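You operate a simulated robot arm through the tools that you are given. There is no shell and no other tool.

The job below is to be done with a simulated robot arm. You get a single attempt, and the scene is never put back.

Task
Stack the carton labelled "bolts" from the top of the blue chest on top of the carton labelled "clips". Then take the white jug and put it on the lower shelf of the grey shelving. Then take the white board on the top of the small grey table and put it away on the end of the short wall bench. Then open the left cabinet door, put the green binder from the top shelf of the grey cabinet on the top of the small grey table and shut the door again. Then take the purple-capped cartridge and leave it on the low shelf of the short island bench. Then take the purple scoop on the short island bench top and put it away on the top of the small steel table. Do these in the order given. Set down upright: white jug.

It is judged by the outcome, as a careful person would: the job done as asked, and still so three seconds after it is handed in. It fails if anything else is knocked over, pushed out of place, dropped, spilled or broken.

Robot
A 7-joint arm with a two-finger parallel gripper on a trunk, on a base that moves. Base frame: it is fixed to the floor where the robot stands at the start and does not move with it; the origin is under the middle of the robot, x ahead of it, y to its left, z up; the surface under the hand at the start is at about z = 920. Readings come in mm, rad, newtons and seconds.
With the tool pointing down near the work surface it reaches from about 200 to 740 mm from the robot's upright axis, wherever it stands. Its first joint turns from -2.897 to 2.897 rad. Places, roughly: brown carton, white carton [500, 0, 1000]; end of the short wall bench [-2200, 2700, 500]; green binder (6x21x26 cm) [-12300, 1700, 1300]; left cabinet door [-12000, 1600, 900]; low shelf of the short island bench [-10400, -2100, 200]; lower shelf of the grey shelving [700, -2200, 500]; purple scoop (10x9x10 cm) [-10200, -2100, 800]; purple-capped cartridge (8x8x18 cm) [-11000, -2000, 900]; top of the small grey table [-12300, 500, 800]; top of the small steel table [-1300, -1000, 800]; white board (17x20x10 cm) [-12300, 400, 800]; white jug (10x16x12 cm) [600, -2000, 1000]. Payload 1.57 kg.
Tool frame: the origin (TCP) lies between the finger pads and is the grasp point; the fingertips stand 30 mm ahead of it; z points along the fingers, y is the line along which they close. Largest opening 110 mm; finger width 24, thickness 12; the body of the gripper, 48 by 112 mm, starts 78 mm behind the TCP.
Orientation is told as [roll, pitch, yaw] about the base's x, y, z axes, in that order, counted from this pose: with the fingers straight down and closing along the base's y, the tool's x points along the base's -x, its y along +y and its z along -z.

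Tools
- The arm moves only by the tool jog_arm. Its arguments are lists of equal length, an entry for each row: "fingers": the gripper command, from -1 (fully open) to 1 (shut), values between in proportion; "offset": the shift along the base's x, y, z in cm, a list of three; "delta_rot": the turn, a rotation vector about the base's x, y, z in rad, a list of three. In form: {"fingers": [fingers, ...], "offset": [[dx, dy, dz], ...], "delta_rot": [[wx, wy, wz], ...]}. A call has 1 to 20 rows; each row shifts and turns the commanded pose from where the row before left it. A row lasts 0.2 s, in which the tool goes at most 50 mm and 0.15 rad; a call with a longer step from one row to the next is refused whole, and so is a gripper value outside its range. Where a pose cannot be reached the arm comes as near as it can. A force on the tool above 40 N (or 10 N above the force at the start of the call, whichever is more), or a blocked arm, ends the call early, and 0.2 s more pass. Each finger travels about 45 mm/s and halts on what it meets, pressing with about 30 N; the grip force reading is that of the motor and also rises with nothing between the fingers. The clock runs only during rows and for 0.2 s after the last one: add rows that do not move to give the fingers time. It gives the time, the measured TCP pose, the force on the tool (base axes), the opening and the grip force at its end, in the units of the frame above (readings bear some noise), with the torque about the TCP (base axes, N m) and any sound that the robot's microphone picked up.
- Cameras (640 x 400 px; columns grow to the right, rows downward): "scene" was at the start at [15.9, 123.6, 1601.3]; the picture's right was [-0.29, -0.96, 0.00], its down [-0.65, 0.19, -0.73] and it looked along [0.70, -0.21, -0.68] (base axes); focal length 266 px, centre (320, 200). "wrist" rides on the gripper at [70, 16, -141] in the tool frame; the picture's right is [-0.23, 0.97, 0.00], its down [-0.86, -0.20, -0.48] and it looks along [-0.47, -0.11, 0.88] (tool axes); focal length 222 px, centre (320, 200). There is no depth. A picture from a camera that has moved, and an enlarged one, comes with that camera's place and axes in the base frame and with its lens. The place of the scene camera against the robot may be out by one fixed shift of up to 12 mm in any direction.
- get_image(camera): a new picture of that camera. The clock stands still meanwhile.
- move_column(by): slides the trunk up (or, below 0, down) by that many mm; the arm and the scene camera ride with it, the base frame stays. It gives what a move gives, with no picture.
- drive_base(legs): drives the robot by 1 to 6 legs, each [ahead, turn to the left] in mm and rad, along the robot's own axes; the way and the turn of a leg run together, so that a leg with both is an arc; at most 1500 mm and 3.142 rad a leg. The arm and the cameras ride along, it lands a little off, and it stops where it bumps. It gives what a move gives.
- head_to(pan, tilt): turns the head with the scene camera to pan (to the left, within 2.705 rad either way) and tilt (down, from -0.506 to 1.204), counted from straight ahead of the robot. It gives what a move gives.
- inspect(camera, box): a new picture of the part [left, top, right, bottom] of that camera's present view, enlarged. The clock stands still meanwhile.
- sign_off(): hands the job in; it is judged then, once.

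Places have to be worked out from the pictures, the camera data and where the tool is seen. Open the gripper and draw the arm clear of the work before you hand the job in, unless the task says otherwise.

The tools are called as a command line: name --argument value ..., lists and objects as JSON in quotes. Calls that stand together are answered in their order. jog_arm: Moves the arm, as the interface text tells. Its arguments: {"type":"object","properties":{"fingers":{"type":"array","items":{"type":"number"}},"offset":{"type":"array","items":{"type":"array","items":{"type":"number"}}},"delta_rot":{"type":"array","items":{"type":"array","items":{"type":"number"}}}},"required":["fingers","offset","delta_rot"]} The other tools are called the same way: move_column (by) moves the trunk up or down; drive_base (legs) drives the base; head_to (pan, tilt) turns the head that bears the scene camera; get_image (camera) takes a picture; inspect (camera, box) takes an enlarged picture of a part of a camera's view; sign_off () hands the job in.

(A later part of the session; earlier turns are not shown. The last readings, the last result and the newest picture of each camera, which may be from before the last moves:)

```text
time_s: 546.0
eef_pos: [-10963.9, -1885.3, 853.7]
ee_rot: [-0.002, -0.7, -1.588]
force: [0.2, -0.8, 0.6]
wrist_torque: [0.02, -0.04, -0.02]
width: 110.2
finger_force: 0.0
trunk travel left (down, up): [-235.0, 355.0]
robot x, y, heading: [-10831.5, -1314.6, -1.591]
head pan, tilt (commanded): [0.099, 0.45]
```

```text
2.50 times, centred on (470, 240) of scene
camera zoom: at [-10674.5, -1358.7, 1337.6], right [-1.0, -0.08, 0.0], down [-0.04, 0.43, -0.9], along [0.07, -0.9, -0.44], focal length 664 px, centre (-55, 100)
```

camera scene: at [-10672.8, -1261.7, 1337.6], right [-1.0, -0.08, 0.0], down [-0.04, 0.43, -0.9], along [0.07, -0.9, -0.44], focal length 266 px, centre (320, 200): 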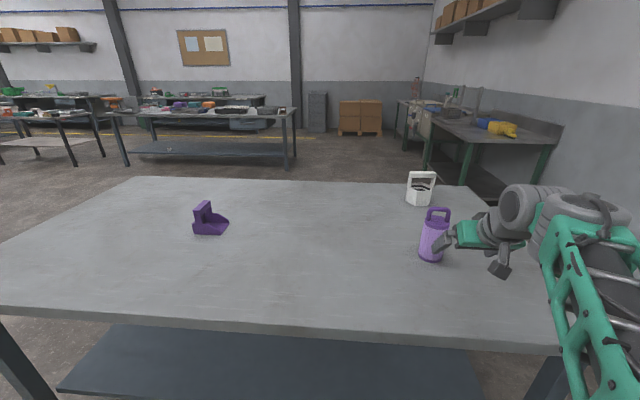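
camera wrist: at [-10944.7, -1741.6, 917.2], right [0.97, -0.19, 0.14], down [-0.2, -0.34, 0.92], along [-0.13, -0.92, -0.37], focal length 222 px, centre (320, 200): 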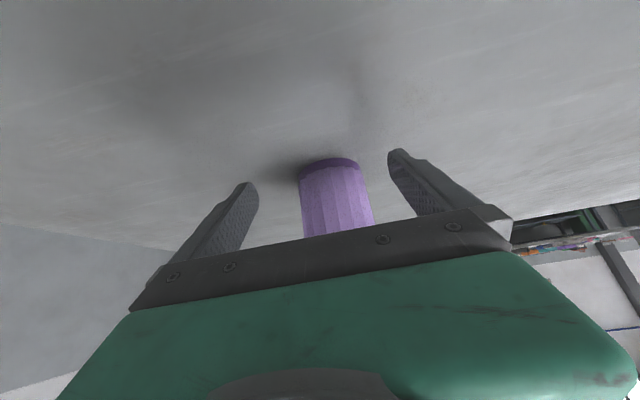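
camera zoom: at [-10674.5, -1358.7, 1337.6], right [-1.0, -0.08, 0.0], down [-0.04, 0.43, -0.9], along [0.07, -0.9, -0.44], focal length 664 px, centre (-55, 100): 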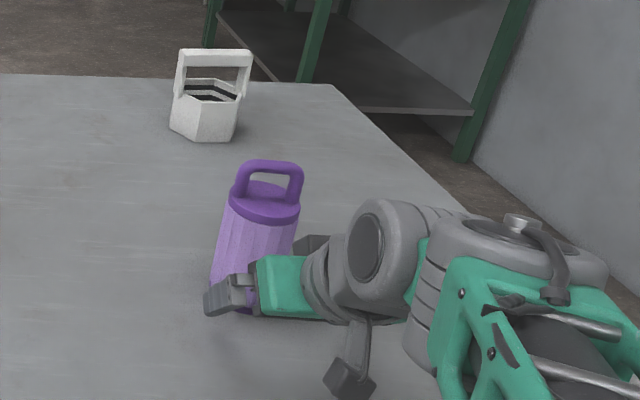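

Cartridge axis ≈ (-10961, -1987), bench top z≈788. Sliding the fingers around it (100 mm) and closing.

jog_arm --fingers '[-1, -1, -1, -1, -1, -1, -1, -1]' --offset '[[0.25, -1.3, 0], [0, -1.6, 0], [0, -1.6, 0], [0, -1.6, 0], [0, -1.6, 0], [0, -1.4, 0], [0, -0.8, 0], [0, 0, 0]]' --delta_rot '[[0, 0, 0], [0, 0, 0], [0, 0, 0], [0, 0, 0], [0, 0, 0], [0, 0, 0], [0, 0, 0], [0, 0, 0]]'

get_image --camera "wrist"

inspect --camera "scene" --box '[390, 160, 550, 320]'

```text
time_s: 547.8
eef_pos: [-10960.9, -1985.0, 856.1]
ee_rot: [-0.002, -0.698, -1.589]
force: [-0.1, 1.0, 0.0]
wrist_torque: [-0.03, 0.04, 0.01]
width: 109.8
finger_force: 0.1
trunk travel left (down, up): [-235.0, 355.0]
robot x, y, heading: [-10832.3, -1323.0, -1.588]
head pan, tilt (commanded): [0.099, 0.45]
```

```text
taken
camera wrist: at [-10942.2, -1840.9, 917.9], right [0.97, -0.19, 0.14], down [-0.2, -0.34, 0.92], along [-0.13, -0.92, -0.37], focal length 222 px, centre (320, 200)
```

wrist: 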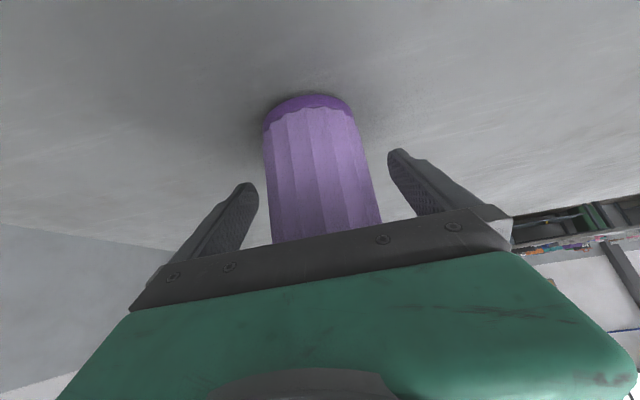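

```text
2.50 times, centred on (470, 240) of scene
camera zoom: at [-10674.5, -1358.9, 1337.6], right [-1.0, -0.08, 0.0], down [-0.04, 0.43, -0.9], along [0.07, -0.9, -0.44], focal length 664 px, centre (-55, 100)
```

zoom: 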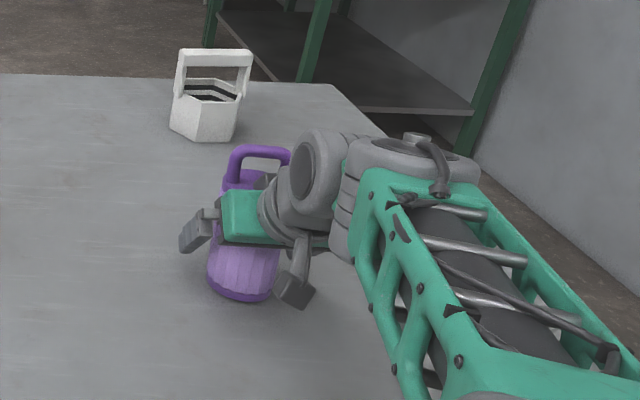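

Centred well. Moving 4 mm further forward and closing on the body.

jog_arm --fingers '[-1, -0.7, -0.5, -0.3, 0, 0.5, 1, 1, 1]' --offset '[[0, -0.4, 0], [0, 0, 0], [0, 0, 0], [0, 0, 0], [0, 0, 0], [0, 0, 0], [0, 0, 0], [0, 0, 0], [0, 0, 0]]' --delta_rot '[[0, 0, 0], [0, 0, 0], [0, 0, 0], [0, 0, 0], [0, 0, 0], [0, 0, 0], [0, 0, 0], [0, 0, 0], [0, 0, 0]]'

get_image --camera "wrist"

```text
time_s: 549.8
eef_pos: [-10960.0, -1988.8, 854.2]
ee_rot: [-0.002, -0.699, -1.587]
force: [-0.1, -0.3, -0.4]
wrist_torque: [-0.01, -0.01, -0.03]
width: 69.2
finger_force: 29.8
trunk travel left (down, up): [-235.0, 355.0]
robot x, y, heading: [-10833.8, -1316.6, -1.593]
head pan, tilt (commanded): [0.099, 0.45]
```

```text
taken
camera wrist: at [-10942.1, -1845.5, 917.4], right [0.97, -0.19, 0.14], down [-0.2, -0.34, 0.92], along [-0.13, -0.92, -0.37], focal length 222 px, centre (320, 200)
```

wrist: 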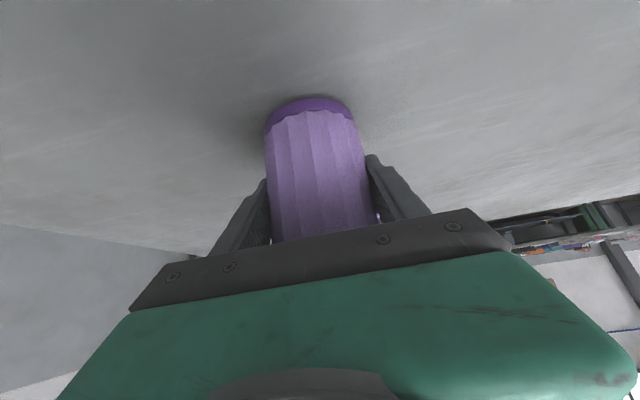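

Gripped at 69 mm. Lifting gently 40 mm.

jog_arm --fingers '[1, 1, 1, 1, 1, 1, 1]' --offset '[[0, 0, 0.4], [0, 0, 0.8], [0, 0, 1], [0, 0, 1], [0, 0, 0.8], [0, 0, 0], [0, 0, 0]]' --delta_rot '[[0, 0, 0], [0, 0, 0], [0, 0, 0], [0, 0, 0], [0, 0, 0], [0, 0, 0], [0, 0, 0]]'

get_image --camera "wrist"

get_image --camera "scene"

```text
time_s: 551.4
eef_pos: [-10961.1, -1988.8, 894.1]
ee_rot: [0.0, -0.698, -1.59]
force: [-0.1, 0.3, -2.7]
wrist_torque: [0.02, -0.01, -0.01]
width: 69.1
finger_force: 29.8
trunk travel left (down, up): [-235.0, 355.0]
robot x, y, heading: [-10834.8, -1317.8, -1.592]
head pan, tilt (commanded): [0.099, 0.45]
```

```text
taken
camera wrist: at [-10942.1, -1845.5, 958.1], right [0.97, -0.19, 0.14], down [-0.2, -0.34, 0.92], along [-0.13, -0.92, -0.37], focal length 222 px, centre (320, 200)
```

wrist: 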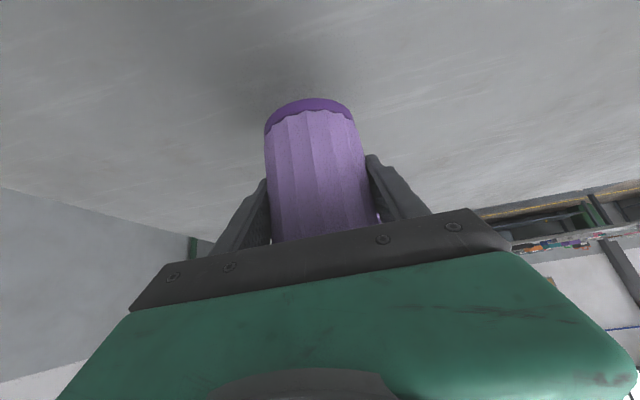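

```text
taken
camera scene: at [-10674.6, -1359.1, 1337.6], right [-1.0, -0.08, 0.0], down [-0.04, 0.43, -0.9], along [0.07, -0.9, -0.44], focal length 266 px, centre (320, 200)
```

scene: 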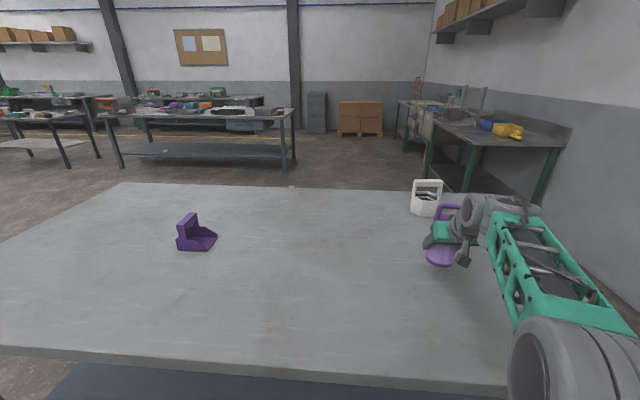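

Lifted securely (≈0.27 kg). Backing off the bench 480 mm and lowering the trunk to the bottom.

drive_base --legs '[[-480, 0]]'

move_column --by -235

head_to --pan 0.1 --tilt 0.7

get_image --camera "scene"

get_image --camera "wrist"

```text
time_s: 554.2
eef_pos: [-10956.8, -1503.1, 893.4]
ee_rot: [0.0, -0.698, -1.601]
force: [-0.6, 0.0, -2.3]
wrist_torque: [0.03, -0.02, -0.01]
width: 69.1
finger_force: 29.8
trunk travel left (down, up): [-235.0, 355.0]
robot x, y, heading: [-10821.2, -833.8, -1.6]
head pan, tilt (commanded): [0.099, 0.45]
```

```text
time_s: 556.7
eef_pos: [-10957.0, -1502.9, 659.3]
ee_rot: [-0.003, -0.7, -1.6]
force: [0.0, -0.1, -1.4]
wrist_torque: [-0.02, -0.01, 0.01]
width: 69.0
finger_force: 30.0
trunk travel left (down, up): [0.0, 590.0]
robot x, y, heading: [-10821.2, -833.6, -1.601]
head pan, tilt (commanded): [0.099, 0.45]
```

```text
time_s: 557.5
eef_pos: [-10957.5, -1502.9, 659.6]
ee_rot: [-0.001, -0.699, -1.6]
force: [0.2, 0.7, -3.1]
wrist_torque: [-0.01, 0.02, 0.01]
width: 69.2
finger_force: 30.2
trunk travel left (down, up): [0.0, 590.0]
robot x, y, heading: [-10818.1, -832.5, -1.599]
head pan, tilt (commanded): [0.099, 0.7]
```

```text
taken
camera scene: at [-10663.6, -869.9, 1080.5], right [-1.0, -0.07, 0.0], down [-0.04, 0.64, -0.77], along [0.05, -0.76, -0.64], focal length 266 px, centre (320, 200)
```

scene: 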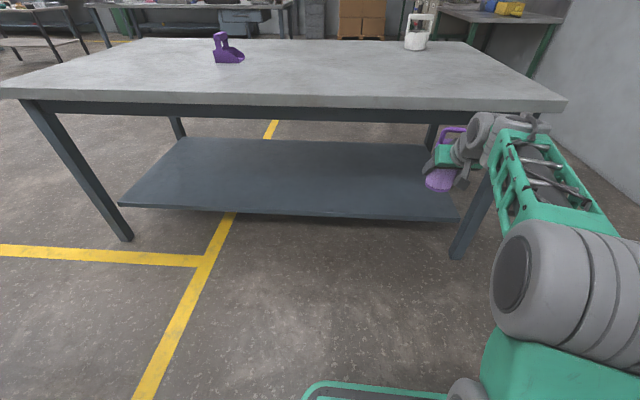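

```text
taken
camera wrist: at [-10936.4, -1360.1, 723.0], right [0.97, -0.2, 0.14], down [-0.21, -0.34, 0.92], along [-0.14, -0.92, -0.37], focal length 222 px, centre (320, 200)
```

wrist: 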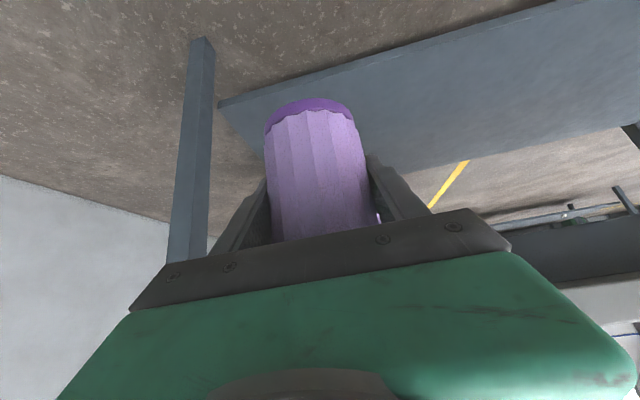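

The cartridge is held at low height. I need the low shelf's height and edge more exactly; zooming on its right corner by the leg.

inspect --camera "scene" --box '[380, 110, 520, 270]'

inspect --camera "wrist" --box '[150, 20, 310, 160]'

inspect --camera "scene" --box '[0, 80, 240, 260]'

```text
2.50 times, centred on (450, 190) of scene
camera zoom: at [-10663.6, -869.9, 1080.5], right [-1.0, -0.07, 0.0], down [-0.04, 0.64, -0.77], along [0.05, -0.76, -0.64], focal length 664 px, centre (-5, 225)
```

zoom: 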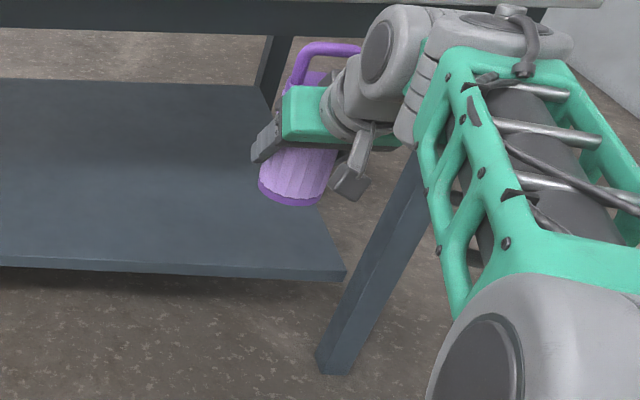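

```text
2.86 times, centred on (230, 90) of wrist
camera zoom: at [-10936.4, -1360.1, 723.0], right [0.97, -0.2, 0.14], down [-0.21, -0.34, 0.92], along [-0.14, -0.92, -0.37], focal length 635 px, centre (577, 514)
```

zoom: 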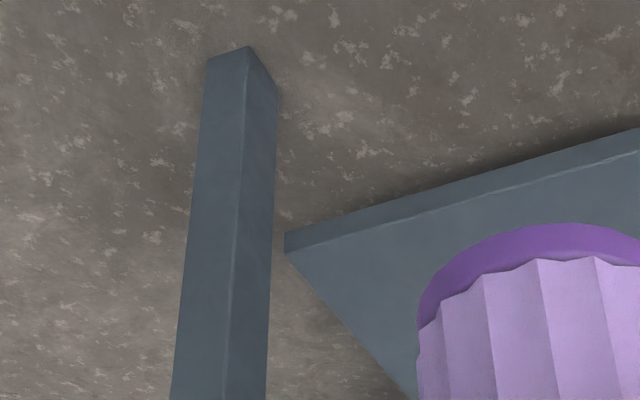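

```text
2.22 times, centred on (120, 170) of scene
camera zoom: at [-10663.6, -869.9, 1080.5], right [-1.0, -0.07, 0.0], down [-0.04, 0.64, -0.77], along [0.05, -0.76, -0.64], focal length 591 px, centre (764, 267)
```

zoom: 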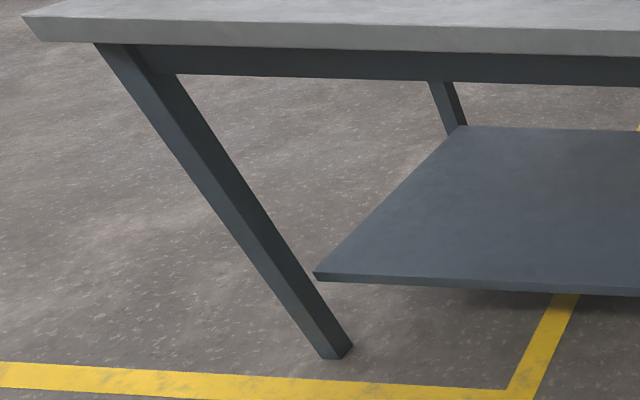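

Combining both cameras, the low shelf is at z≈250 with its front edge near y≈-1760. I'll lower the cartridge with the arm in free space in front of the bench (to z≈345).

jog_arm --fingers '[1, 1, 1, 1, 1, 1, 1, 1, 1, 1, 1, 1, 1, 1, 1, 1, 1, 1]' --offset '[[0, 0, -1], [0, 0, -1.8], [0, 0, -2], [0, 0, -2], [0, 0, -2], [0, 0, -2], [0, 0, -2], [0, 0, -2], [0, 0, -2], [0, 0, -2], [0, 0, -2], [0, 0, -2], [0, 0, -2], [0, 0, -2], [0, 0, -2], [0, 0, -1.5], [0, 0, -1], [0, 0, 0]]' --delta_rot '[[0, 0, 0], [0, 0, 0], [0, 0, 0], [0, 0, 0], [0, 0, 0], [0, 0, 0], [0, 0, 0], [0, 0, 0], [0, 0, 0], [0, 0, 0], [0, 0, 0], [0, 0, 0], [0, 0, 0], [0, 0, 0], [0, 0, 0], [0, 0, 0], [0, 0, 0], [0, 0, 0]]'

get_image --camera "scene"

get_image --camera "wrist"

```text
time_s: 561.3
eef_pos: [-10957.5, -1502.1, 346.2]
ee_rot: [-0.004, -0.699, -1.6]
force: [-0.8, 0.3, -1.7]
wrist_torque: [-0.01, 0.0, 0.04]
width: 69.2
finger_force: 29.7
trunk travel left (down, up): [0.0, 590.0]
robot x, y, heading: [-10820.2, -832.3, -1.598]
head pan, tilt (commanded): [0.099, 0.7]
```

```text
taken
camera scene: at [-10663.6, -869.9, 1080.4], right [-1.0, -0.07, 0.0], down [-0.04, 0.64, -0.76], along [0.05, -0.76, -0.64], focal length 266 px, centre (320, 200)
```

scene: 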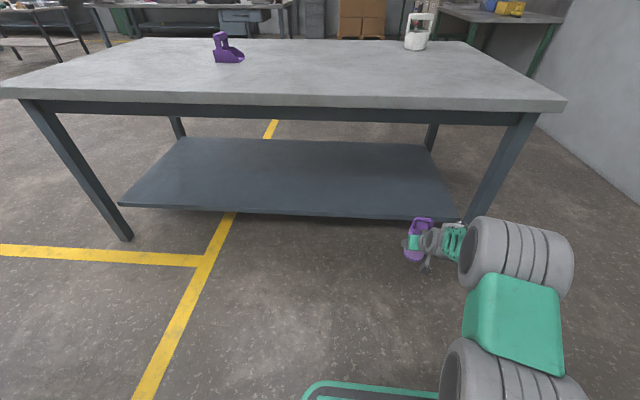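

```text
taken
camera wrist: at [-10936.3, -1358.7, 409.6], right [0.97, -0.2, 0.14], down [-0.21, -0.34, 0.92], along [-0.14, -0.92, -0.37], focal length 222 px, centre (320, 200)
```

wrist: 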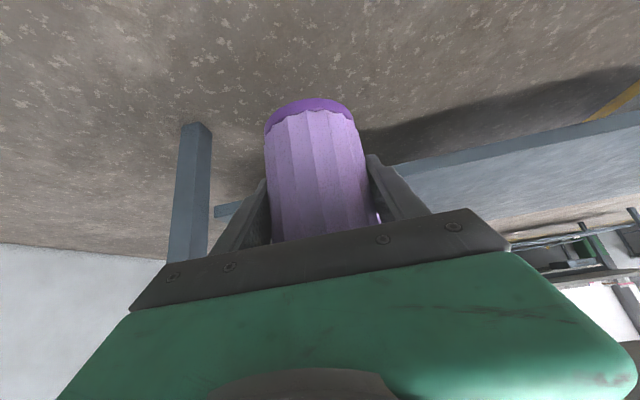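

Reached z≈346 without trouble. Zooming on the shelf edge in the wrist view to re-measure its height from this low viewpoint.

inspect --camera "wrist" --box '[160, 110, 300, 250]'

inspect --camera "wrist" --box '[380, 90, 640, 240]'

inspect --camera "scene" --box '[360, 180, 520, 290]'

```text
2.86 times, centred on (230, 180) of wrist
camera zoom: at [-10936.3, -1358.7, 409.6], right [0.97, -0.2, 0.14], down [-0.21, -0.34, 0.92], along [-0.14, -0.92, -0.37], focal length 635 px, centre (577, 257)
```

zoom: 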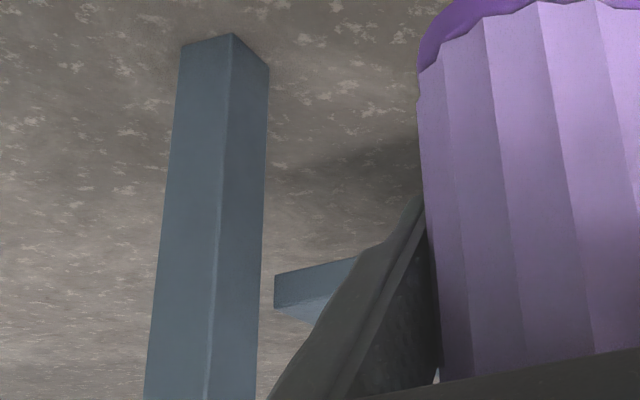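

```text
2.46 times, centred on (510, 165) of wrist
camera zoom: at [-10936.3, -1358.7, 409.6], right [0.97, -0.2, 0.14], down [-0.21, -0.34, 0.92], along [-0.14, -0.92, -0.37], focal length 547 px, centre (-148, 286)
```

zoom: 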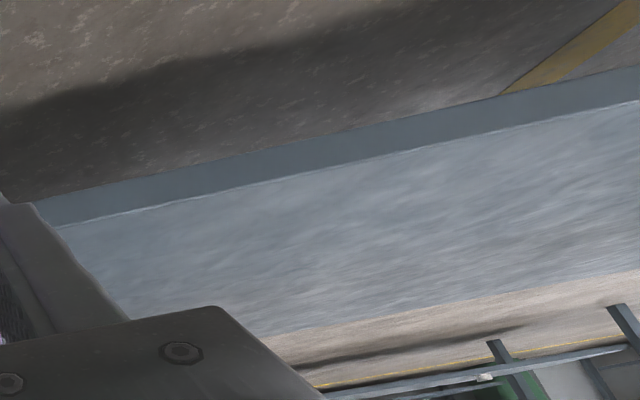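

```text
3.64 times, centred on (440, 235) of scene
camera zoom: at [-10663.6, -869.9, 1080.4], right [-1.0, -0.07, 0.0], down [-0.04, 0.64, -0.76], along [0.05, -0.76, -0.64], focal length 966 px, centre (-116, 73)
```

zoom: 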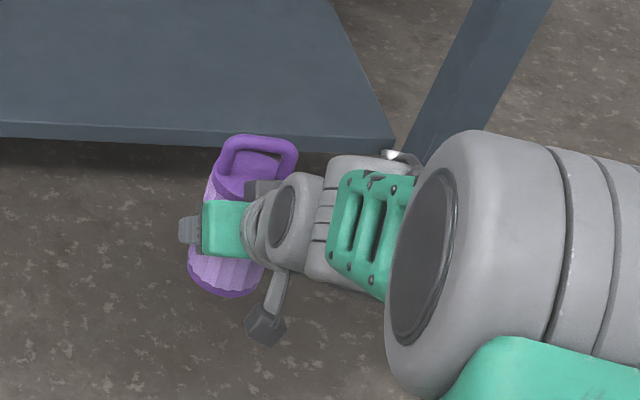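

Triangulating from two heights: shelf top z≈234, front edge y≈-1765. The cartridge bottom is ≈45 mm above that. Driving forward 355 mm to bring it over the shelf.

drive_base --legs '[[355, 0]]'

get_image --camera "wrist"

get_image --camera "scene"

```text
time_s: 563.5
eef_pos: [-10969.4, -1846.4, 345.7]
ee_rot: [-0.004, -0.699, -1.604]
force: [-0.4, -0.4, -2.7]
wrist_torque: [0.01, 0.02, -0.02]
width: 69.3
finger_force: 29.9
trunk travel left (down, up): [0.0, 590.0]
robot x, y, heading: [-10832.9, -1179.4, -1.605]
head pan, tilt (commanded): [0.099, 0.7]
```

```text
taken
camera wrist: at [-10949.1, -1704.5, 409.7], right [0.97, -0.21, 0.14], down [-0.21, -0.34, 0.92], along [-0.14, -0.92, -0.37], focal length 222 px, centre (320, 200)
```

wrist: 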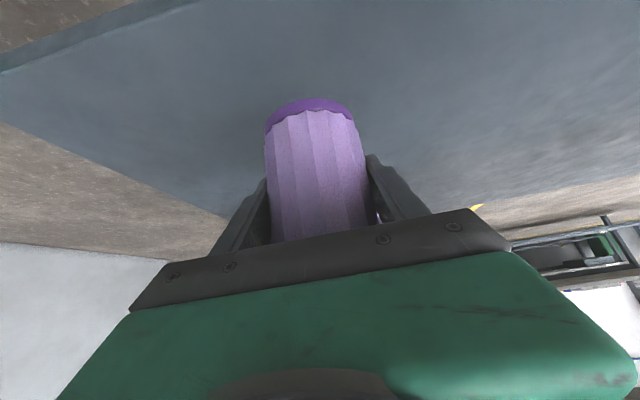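

```text
taken
camera scene: at [-10674.8, -1216.7, 1080.4], right [-1.0, -0.07, 0.0], down [-0.04, 0.64, -0.76], along [0.05, -0.76, -0.64], focal length 266 px, centre (320, 200)
```

scene: 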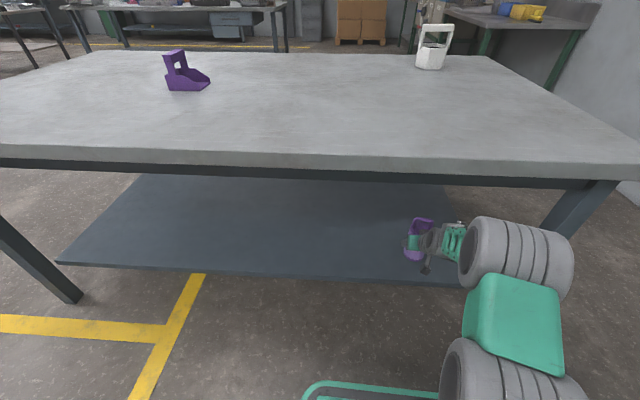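

Cartridge is over the shelf, ~70 mm inside the edge. Moving 20 mm deeper and lowering toward contact.

jog_arm --fingers '[1, 1, 1, 1, 1, 1, 1]' --offset '[[0, -1, 0], [0, -1, -0.5], [0, 0, -1], [0, 0, -1], [0, 0, -0.7], [0, 0, -0.3], [0, 0, 0]]' --delta_rot '[[0, 0, 0], [0, 0, 0], [0, 0, 0], [0, 0, 0], [0, 0, 0], [0, 0, 0], [0, 0, 0]]'

get_image --camera "wrist"

```text
time_s: 565.1
eef_pos: [-10970.2, -1868.3, 310.8]
ee_rot: [0.0, -0.699, -1.603]
force: [-0.1, 0.3, -1.8]
wrist_torque: [0.01, 0.01, -0.01]
width: 69.3
finger_force: 29.7
trunk travel left (down, up): [0.0, 590.0]
robot x, y, heading: [-10832.4, -1181.0, -1.604]
head pan, tilt (commanded): [0.099, 0.7]
```

```text
taken
camera wrist: at [-10949.9, -1725.0, 374.4], right [0.97, -0.21, 0.14], down [-0.21, -0.34, 0.92], along [-0.14, -0.92, -0.37], focal length 222 px, centre (320, 200)
```

wrist: 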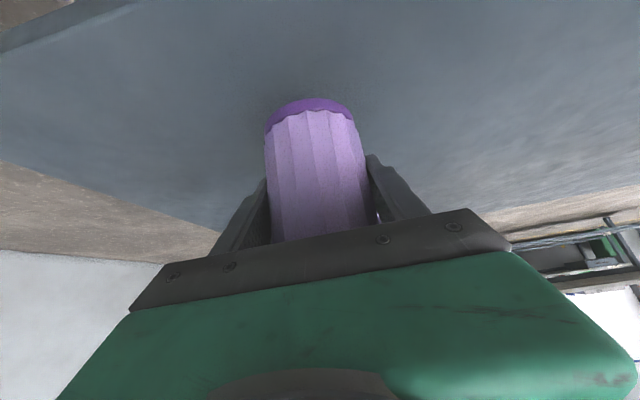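

jog_arm --fingers '[1, 1, 1, 1, 1]' --offset '[[0, 0, -0.25], [0, 0, -0.25], [0, 0, -0.2], [0, 0, 0], [0, 0, 0]]' --delta_rot '[[0, 0, 0], [0, 0, 0], [0, 0, 0], [0, 0, 0], [0, 0, 0]]'

```text
time_s: 566.3
eef_pos: [-10970.5, -1868.1, 303.7]
ee_rot: [-0.003, -0.699, -1.605]
force: [0.9, -0.2, -1.7]
wrist_torque: [0.0, 0.0, -0.01]
width: 69.0
finger_force: 29.6
trunk travel left (down, up): [0.0, 590.0]
robot x, y, heading: [-10836.9, -1179.3, -1.605]
head pan, tilt (commanded): [0.099, 0.7]
```

Not yet in contact (force still −1.7 N). Lowering a little more.

jog_arm --fingers '[1, 1, 1, 1, 1]' --offset '[[0, 0, -0.2], [0, 0, -0.2], [0, 0, -0.2], [0, 0, 0], [0, 0, 0]]' --delta_rot '[[0, 0, 0], [0, 0, 0], [0, 0, 0], [0, 0, 0], [0, 0, 0]]'

```text
time_s: 567.5
eef_pos: [-10971.0, -1867.9, 299.0]
ee_rot: [-0.002, -0.698, -1.605]
force: [-0.4, -0.3, -2.8]
wrist_torque: [-0.02, -0.02, 0.03]
width: 69.0
finger_force: 30.5
trunk travel left (down, up): [0.0, 590.0]
robot x, y, heading: [-10832.5, -1182.3, -1.6]
head pan, tilt (commanded): [0.099, 0.7]
```

jog_arm --fingers '[1, 1, 1, 1, 1]' --offset '[[0, 0, -0.2], [0, 0, -0.2], [0, 0, -0.2], [0, 0, 0], [0, 0, 0]]' --delta_rot '[[0, 0, 0], [0, 0, 0], [0, 0, 0], [0, 0, 0], [0, 0, 0]]'

inspect --camera "wrist" --box '[220, 70, 400, 200]'

```text
time_s: 568.7
eef_pos: [-10970.1, -1868.4, 292.7]
ee_rot: [-0.004, -0.699, -1.604]
force: [-0.6, 0.0, -2.7]
wrist_torque: [-0.04, 0.02, -0.03]
width: 69.2
finger_force: 29.9
trunk travel left (down, up): [0.0, 590.0]
robot x, y, heading: [-10828.5, -1179.2, -1.607]
head pan, tilt (commanded): [0.099, 0.7]
```

```text
3.08 times, centred on (310, 135) of wrist
camera zoom: at [-10949.7, -1724.2, 356.4], right [0.97, -0.21, 0.14], down [-0.21, -0.34, 0.92], along [-0.14, -0.92, -0.37], focal length 684 px, centre (351, 400)
```

zoom: 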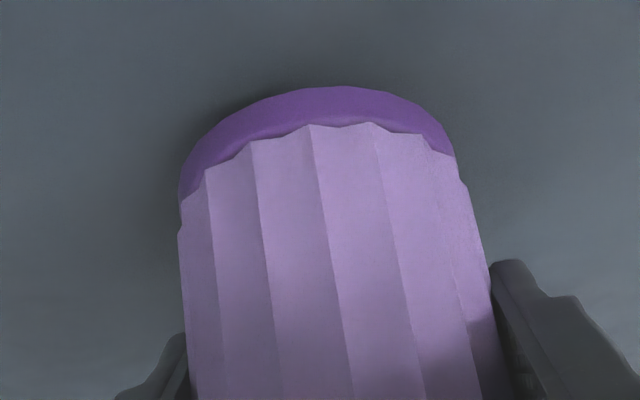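

Still no contact; continuing down in 2 mm steps.

jog_arm --fingers '[1, 1, 1, 1, 1, 1]' --offset '[[0, 0, -0.2], [0, 0, -0.2], [0, 0, -0.2], [0, 0, -0.2], [0, 0, 0], [0, 0, 0]]' --delta_rot '[[0, 0, 0], [0, 0, 0], [0, 0, 0], [0, 0, 0], [0, 0, 0], [0, 0, 0]]'

```text
time_s: 570.1
eef_pos: [-10968.7, -1868.5, 284.8]
ee_rot: [-0.001, -0.697, -1.605]
force: [-0.4, -0.6, -1.7]
wrist_torque: [-0.02, 0.02, 0.02]
width: 69.1
finger_force: 29.5
trunk travel left (down, up): [0.0, 590.0]
robot x, y, heading: [-10834.9, -1180.6, -1.606]
head pan, tilt (commanded): [0.099, 0.7]
```

jog_arm --fingers '[1, 1, 1, 1, 1, 1]' --offset '[[0, 0, -0.2], [0, 0, -0.2], [0, 0, -0.2], [0, 0, -0.2], [0, 0, 0], [0, 0, 0]]' --delta_rot '[[0, 0, 0], [0, 0, 0], [0, 0, 0], [0, 0, 0], [0, 0, 0], [0, 0, 0]]'

get_image --camera "wrist"

inspect --camera "scene" --box '[360, 180, 500, 300]'

```text
time_s: 571.5
eef_pos: [-10969.8, -1871.4, 281.0]
ee_rot: [-0.004, -0.708, -1.602]
force: [1.6, 2.7, 31.3]
wrist_torque: [-0.91, -0.13, 0.21]
width: 68.9
finger_force: 30.0
trunk travel left (down, up): [0.0, 590.0]
robot x, y, heading: [-10834.7, -1179.4, -1.605]
head pan, tilt (commanded): [0.099, 0.7]
```

```text
taken
camera wrist: at [-10949.4, -1726.6, 343.8], right [0.97, -0.2, 0.14], down [-0.21, -0.33, 0.92], along [-0.14, -0.92, -0.36], focal length 222 px, centre (320, 200)
```

wrist: 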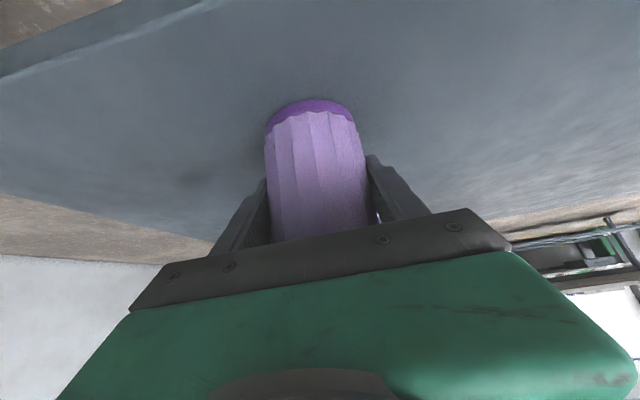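

```text
3.33 times, centred on (430, 240) of scene
camera zoom: at [-10674.3, -1214.3, 1080.6], right [-1.0, -0.07, 0.0], down [-0.04, 0.64, -0.77], along [0.05, -0.76, -0.64], focal length 886 px, centre (-47, 67)
```

zoom: 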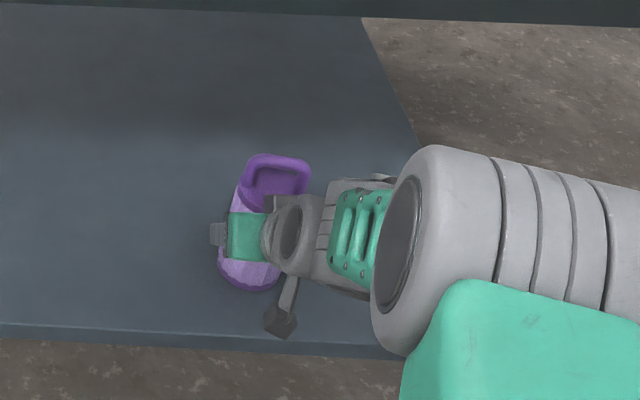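

Contact reached (≈33 N at z≈281). Easing up 4 mm to unload.

jog_arm --fingers '[1, 1, 1]' --offset '[[0, 0, 0.3], [0, 0, 0.1], [0, 0, 0]]' --delta_rot '[[0, 0, 0], [0, 0, 0], [0, 0, 0]]'

```text
time_s: 572.3
eef_pos: [-10969.5, -1867.2, 281.7]
ee_rot: [-0.003, -0.697, -1.603]
force: [0.8, -6.9, 14.4]
wrist_torque: [-0.93, 0.03, 0.09]
width: 68.5
finger_force: 30.2
trunk travel left (down, up): [0.0, 590.0]
robot x, y, heading: [-10833.1, -1182.6, -1.608]
head pan, tilt (commanded): [0.099, 0.7]
```

jog_arm --fingers '[1, 1, 1]' --offset '[[0, 0, 0.15], [0, 0, 0], [0, 0, 0]]' --delta_rot '[[0, 0, 0], [0, 0, 0], [0, 0, 0]]'

```text
time_s: 573.1
eef_pos: [-10969.7, -1864.8, 280.0]
ee_rot: [0.0, -0.695, -1.604]
force: [0.6, 2.1, 3.9]
wrist_torque: [-0.15, 0.02, 0.03]
width: 68.7
finger_force: 29.8
trunk travel left (down, up): [0.0, 590.0]
robot x, y, heading: [-10832.0, -1176.8, -1.604]
head pan, tilt (commanded): [0.099, 0.7]
```

Light contact now (≈6 N). Opening the fingers gently.

jog_arm --fingers '[-0.35, -0.5, -0.7, -0.9, -1, -1]' --offset '[[0, 0, 0], [0, 0, 0], [0, 0, 0], [0, 0, 0], [0, 0, 0], [0, 0, 0]]' --delta_rot '[[0, 0, 0], [0, 0, 0], [0, 0, 0], [0, 0, 0], [0, 0, 0], [0, 0, 0]]'

get_image --camera "wrist"

inspect --camera "scene" --box '[360, 180, 500, 300]'

```text
time_s: 574.5
eef_pos: [-10971.0, -1868.3, 282.5]
ee_rot: [-0.002, -0.698, -1.604]
force: [0.1, 0.8, 0.9]
wrist_torque: [-0.06, 0.0, 0.0]
width: 109.9
finger_force: 0.0
trunk travel left (down, up): [0.0, 590.0]
robot x, y, heading: [-10831.3, -1176.1, -1.607]
head pan, tilt (commanded): [0.099, 0.7]
```

```text
taken
camera wrist: at [-10949.4, -1724.4, 345.8], right [0.97, -0.21, 0.14], down [-0.21, -0.34, 0.92], along [-0.14, -0.92, -0.37], focal length 222 px, centre (320, 200)
```

wrist: 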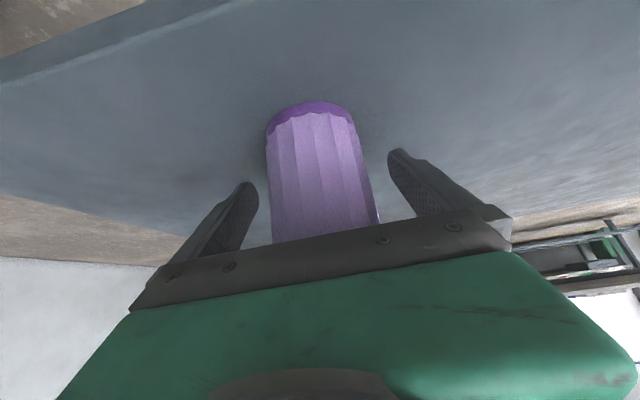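

```text
3.33 times, centred on (430, 240) of scene
camera zoom: at [-10674.7, -1216.5, 1080.4], right [-1.0, -0.07, 0.0], down [-0.04, 0.64, -0.76], along [0.05, -0.76, -0.64], focal length 886 px, centre (-47, 67)
```

zoom: 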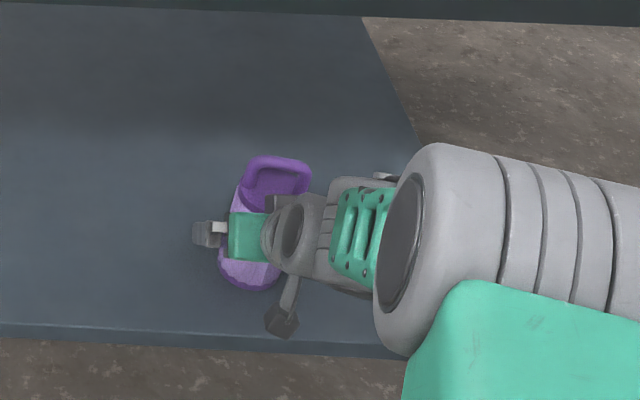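

The cartridge stands on the low shelf, fingers clear. Backing the base straight out.

drive_base --legs '[[-360, 0]]'

get_image --camera "scene"

get_image --camera "wrist"

```text
time_s: 576.8
eef_pos: [-10960.9, -1509.3, 283.4]
ee_rot: [-0.001, -0.697, -1.608]
force: [-0.7, -0.7, 0.5]
wrist_torque: [0.01, 0.01, 0.0]
width: 109.9
finger_force: 0.0
trunk travel left (down, up): [0.0, 590.0]
robot x, y, heading: [-10822.3, -823.1, -1.604]
head pan, tilt (commanded): [0.099, 0.7]
```

```text
taken
camera scene: at [-10662.2, -859.5, 1080.4], right [-1.0, -0.06, 0.0], down [-0.04, 0.64, -0.76], along [0.05, -0.76, -0.64], focal length 266 px, centre (320, 200)
```

scene: 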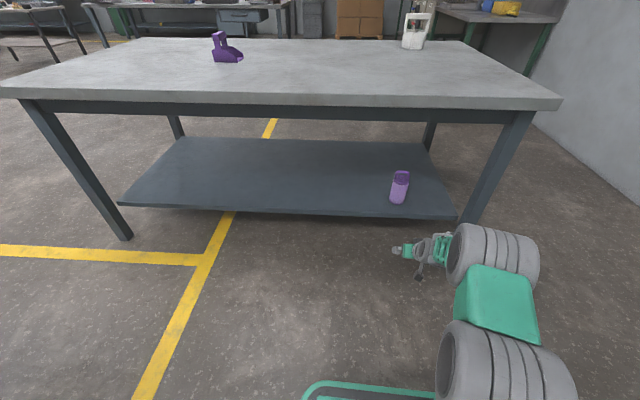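

```text
taken
camera wrist: at [-10938.8, -1366.3, 345.9], right [0.97, -0.21, 0.14], down [-0.21, -0.34, 0.92], along [-0.14, -0.92, -0.37], focal length 222 px, centre (320, 200)
```

wrist: 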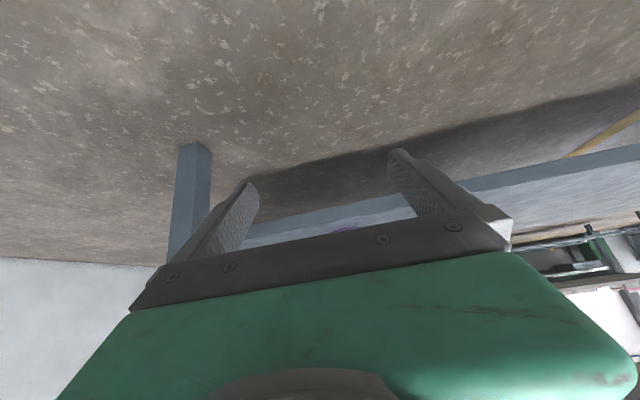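

Cartridge is upright on the low shelf. Now raising the trunk and folding the arm to the downward travel pose before going for the scoop.

move_column --by 400

move_column --by 125

jog_arm --fingers '[-1, -1, -1, -1, -1, -1, -1, -1, -1, -1, -1, -1, -1]' --offset '[[0.5, 1.5, 3], [1, 2.3, 3.5], [1, 2.3, 3.5], [1, 2.3, 3.5], [1, 2.3, 3.5], [1, 2.3, 3.5], [1, 2.3, 3.5], [1, 2.3, 3.5], [1, 2.3, 3.5], [1, 2.3, 3.5], [1, 2.3, 2.5], [0.5, 2, 2.5], [0, 0, 0]]' --delta_rot '[[0.058, -0.002, 0], [0.058, -0.002, 0], [0.058, -0.002, 0], [0.058, -0.002, 0], [0.058, -0.002, 0], [0.058, -0.002, 0], [0.058, -0.002, 0], [0.058, -0.002, 0], [0.058, -0.002, 0], [0.058, -0.002, 0], [0.058, -0.002, 0], [0.058, -0.002, 0], [0, 0, 0]]'

get_image --camera "scene"

```text
time_s: 580.6
eef_pos: [-10960.4, -1509.3, 682.4]
ee_rot: [-0.002, -0.697, -1.608]
force: [0.2, -0.1, 0.9]
wrist_torque: [0.01, 0.0, 0.01]
width: 109.9
finger_force: 0.1
trunk travel left (down, up): [-400.0, 190.0]
robot x, y, heading: [-10819.4, -823.8, -1.61]
head pan, tilt (commanded): [0.099, 0.7]
```

```text
time_s: 582.2
eef_pos: [-10960.0, -1509.4, 808.1]
ee_rot: [-0.003, -0.699, -1.606]
force: [-0.3, -0.5, 0.7]
wrist_torque: [0.01, 0.03, -0.01]
width: 110.0
finger_force: 0.0
trunk travel left (down, up): [-525.0, 65.0]
robot x, y, heading: [-10823.8, -821.9, -1.606]
head pan, tilt (commanded): [0.099, 0.7]
```

```text
time_s: 585.0
eef_pos: [-10847.6, -1241.6, 1199.9]
ee_rot: [-0.003, -0.001, -1.606]
force: [0.5, -0.1, -0.6]
wrist_torque: [0.01, 0.02, 0.0]
width: 110.1
finger_force: 0.1
trunk travel left (down, up): [-525.0, 65.0]
robot x, y, heading: [-10819.0, -816.7, -1.613]
head pan, tilt (commanded): [0.099, 0.7]
```

```text
taken
camera scene: at [-10662.2, -859.4, 1605.4], right [-1.0, -0.06, 0.0], down [-0.04, 0.64, -0.76], along [0.05, -0.76, -0.64], focal length 266 px, centre (320, 200)
```

scene: 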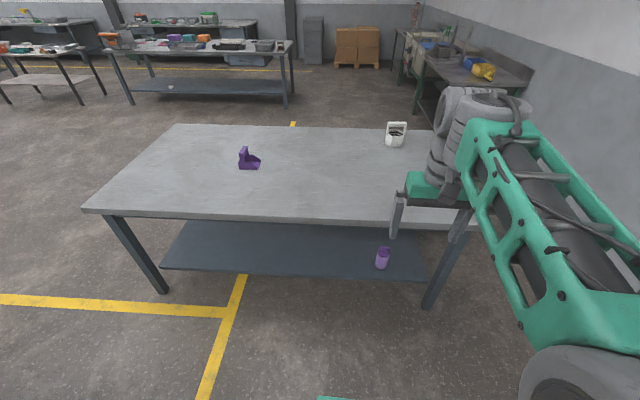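

Folded. Driving into the lane and along to x≈-10190, then facing the bench again opposite the scoop.

drive_base --legs '[[300, 0], [0, 1.608], [640, 0], [0, -1.571]]'

head_to --pan 0.1 --tilt 0.6

get_image --camera "scene"

get_image --camera "wrist"

```text
time_s: 597.9
eef_pos: [-10183.2, -1539.5, 1198.3]
ee_rot: [-0.002, -0.003, -1.523]
force: [0.5, -0.6, 0.1]
wrist_torque: [-0.02, -0.01, 0.01]
width: 110.4
finger_force: 0.0
trunk travel left (down, up): [-525.0, 65.0]
robot x, y, heading: [-10193.5, -1118.5, -1.526]
head pan, tilt (commanded): [0.099, 0.7]
```

```text
time_s: 598.5
eef_pos: [-10185.5, -1537.6, 1200.3]
ee_rot: [-0.003, -0.003, -1.525]
force: [-0.5, 0.2, 0.1]
wrist_torque: [0.01, -0.03, -0.01]
width: 110.0
finger_force: 0.0
trunk travel left (down, up): [-525.0, 65.0]
robot x, y, heading: [-10189.0, -1116.2, -1.524]
head pan, tilt (commanded): [0.099, 0.6]
```

```text
taken
camera scene: at [-10030.5, -1144.2, 1614.0], right [-0.99, -0.15, 0.0], down [-0.08, 0.56, -0.82], along [0.12, -0.82, -0.57], focal length 266 px, centre (320, 200)
```

scene: 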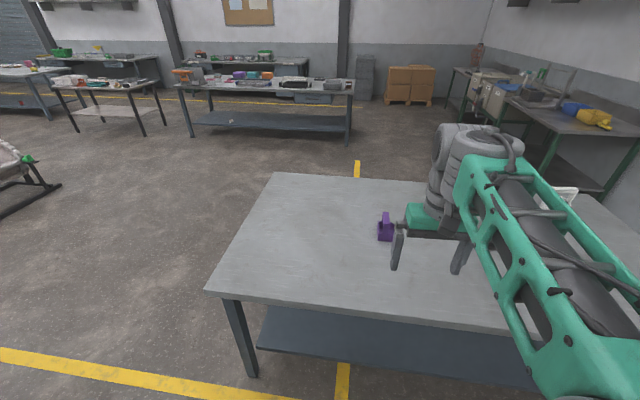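

```text
taken
camera wrist: at [-10171.5, -1468.1, 1340.7], right [0.98, -0.18, 0.0], down [-0.16, -0.86, 0.48], along [-0.09, -0.47, -0.88], focal length 222 px, centre (320, 200)
```

wrist: 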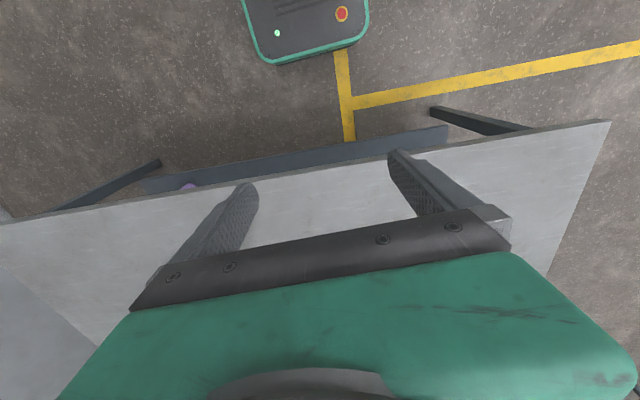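

Zooming on the scoop to see its shape and orientation.

inspect --camera "scene" --box '[350, 190, 430, 260]'

```text
5.71 times, centred on (390, 225) of scene
camera zoom: at [-10030.5, -1144.2, 1614.0], right [-0.99, -0.15, 0.0], down [-0.08, 0.56, -0.82], along [0.12, -0.82, -0.57], focal length 1519 px, centre (-80, 57)
```

zoom: 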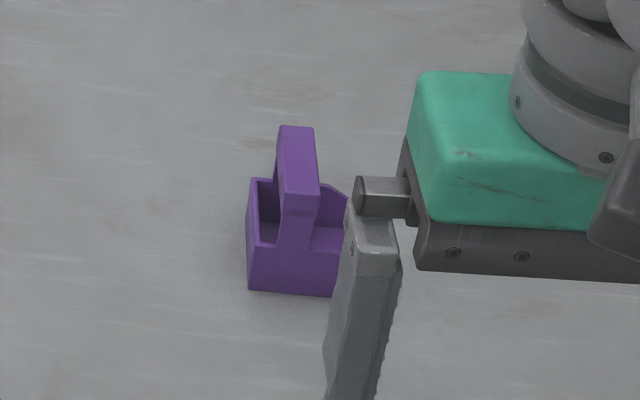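

The scoop has a bridge handle running along y, so the current gripper orientation (closing along x) suits. Driving 300 mm closer and moving the hand toward it, staying high.

drive_base --legs '[[300, 0]]'

jog_arm --fingers '[-1, -1, -1, -1, -1, -1, -1, -1, -1, -1]' --offset '[[-0.3, -2.5, -1], [-0.3, -2.5, -1], [-0.3, -2.5, -1], [-0.3, -2.5, -1], [-0.3, -2.5, -1], [-0.3, -2.5, -1], [-0.3, -2.5, -1], [0, -2.5, -1], [0, -2, 0], [0, 0, 0]]' --delta_rot '[[0, 0, 0], [0, 0, 0], [0, 0, 0], [0, 0, 0], [0, 0, 0], [0, 0, 0], [0, 0, 0], [0, 0, 0], [0, 0, 0], [0, 0, 0]]'

get_image --camera "wrist"

get_image --camera "scene"

```text
time_s: 600.6
eef_pos: [-10166.8, -1835.9, 1198.9]
ee_rot: [-0.003, -0.001, -1.515]
force: [0.1, -0.1, -0.9]
wrist_torque: [0.02, -0.03, 0.0]
width: 110.0
finger_force: 0.1
trunk travel left (down, up): [-525.0, 65.0]
robot x, y, heading: [-10178.1, -1415.1, -1.517]
head pan, tilt (commanded): [0.099, 0.6]
```

```text
time_s: 602.8
eef_pos: [-10184.4, -2058.5, 1120.3]
ee_rot: [-0.003, -0.001, -1.513]
force: [0.1, 0.2, -0.4]
wrist_torque: [0.01, 0.02, -0.01]
width: 110.2
finger_force: 0.1
trunk travel left (down, up): [-525.0, 65.0]
robot x, y, heading: [-10174.4, -1406.7, -1.515]
head pan, tilt (commanded): [0.099, 0.6]
```

```text
taken
camera wrist: at [-10173.1, -1986.7, 1261.7], right [0.99, -0.17, 0.0], down [-0.15, -0.86, 0.48], along [-0.09, -0.47, -0.88], focal length 222 px, centre (320, 200)
```

wrist: 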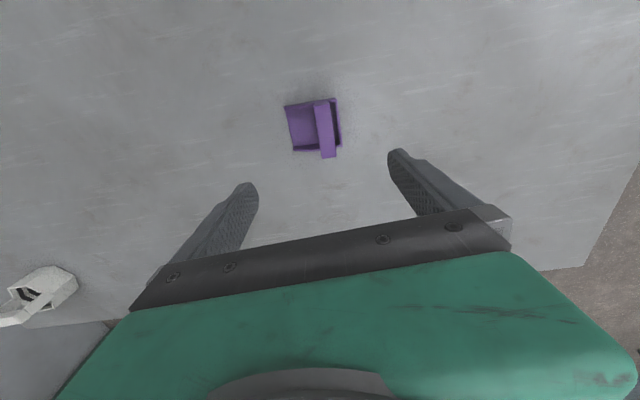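

```text
taken
camera scene: at [-10015.3, -1439.1, 1614.0], right [-0.99, -0.15, 0.0], down [-0.09, 0.56, -0.83], along [0.13, -0.82, -0.56], focal length 266 px, centre (320, 200)
```

scene: 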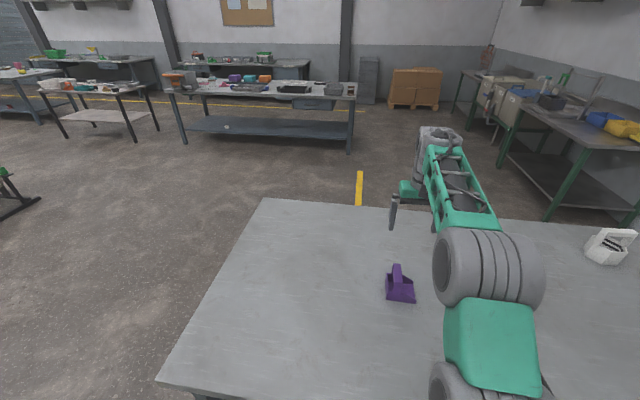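

The scoop is in the wrist view ahead of the fingers. Zooming to get the handle's exact position.

inspect --camera "wrist" --box '[260, 80, 370, 180]'

inspect --camera "scene" --box '[360, 240, 440, 320]'

```text
4.00 times, centred on (315, 130) of wrist
camera zoom: at [-10173.1, -1986.7, 1261.7], right [0.99, -0.17, 0.0], down [-0.15, -0.86, 0.48], along [-0.09, -0.47, -0.88], focal length 888 px, centre (340, 480)
```

zoom: 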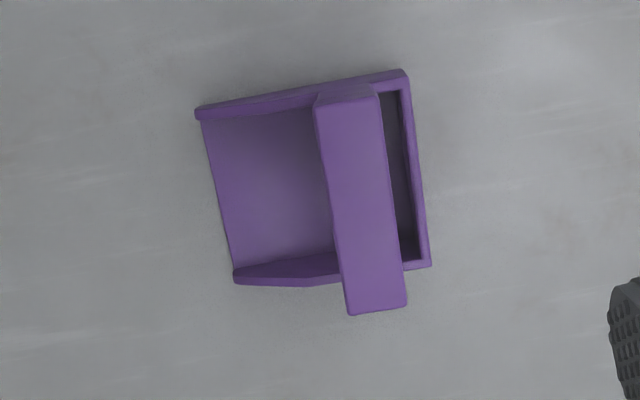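

```text
5.00 times, centred on (400, 280) of scene
camera zoom: at [-10015.3, -1439.1, 1614.0], right [-0.99, -0.15, 0.0], down [-0.09, 0.56, -0.83], along [0.13, -0.82, -0.56], focal length 1329 px, centre (-80, -200)
```

zoom: 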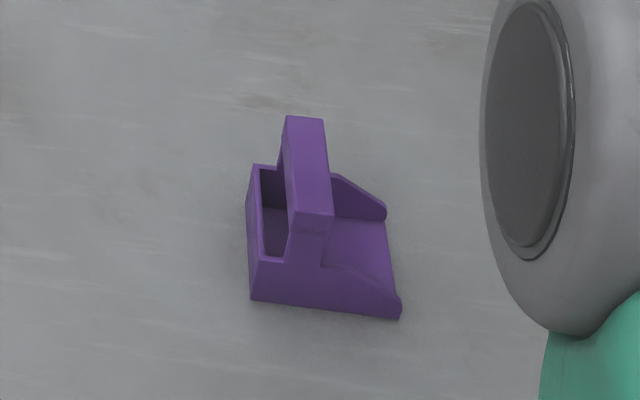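

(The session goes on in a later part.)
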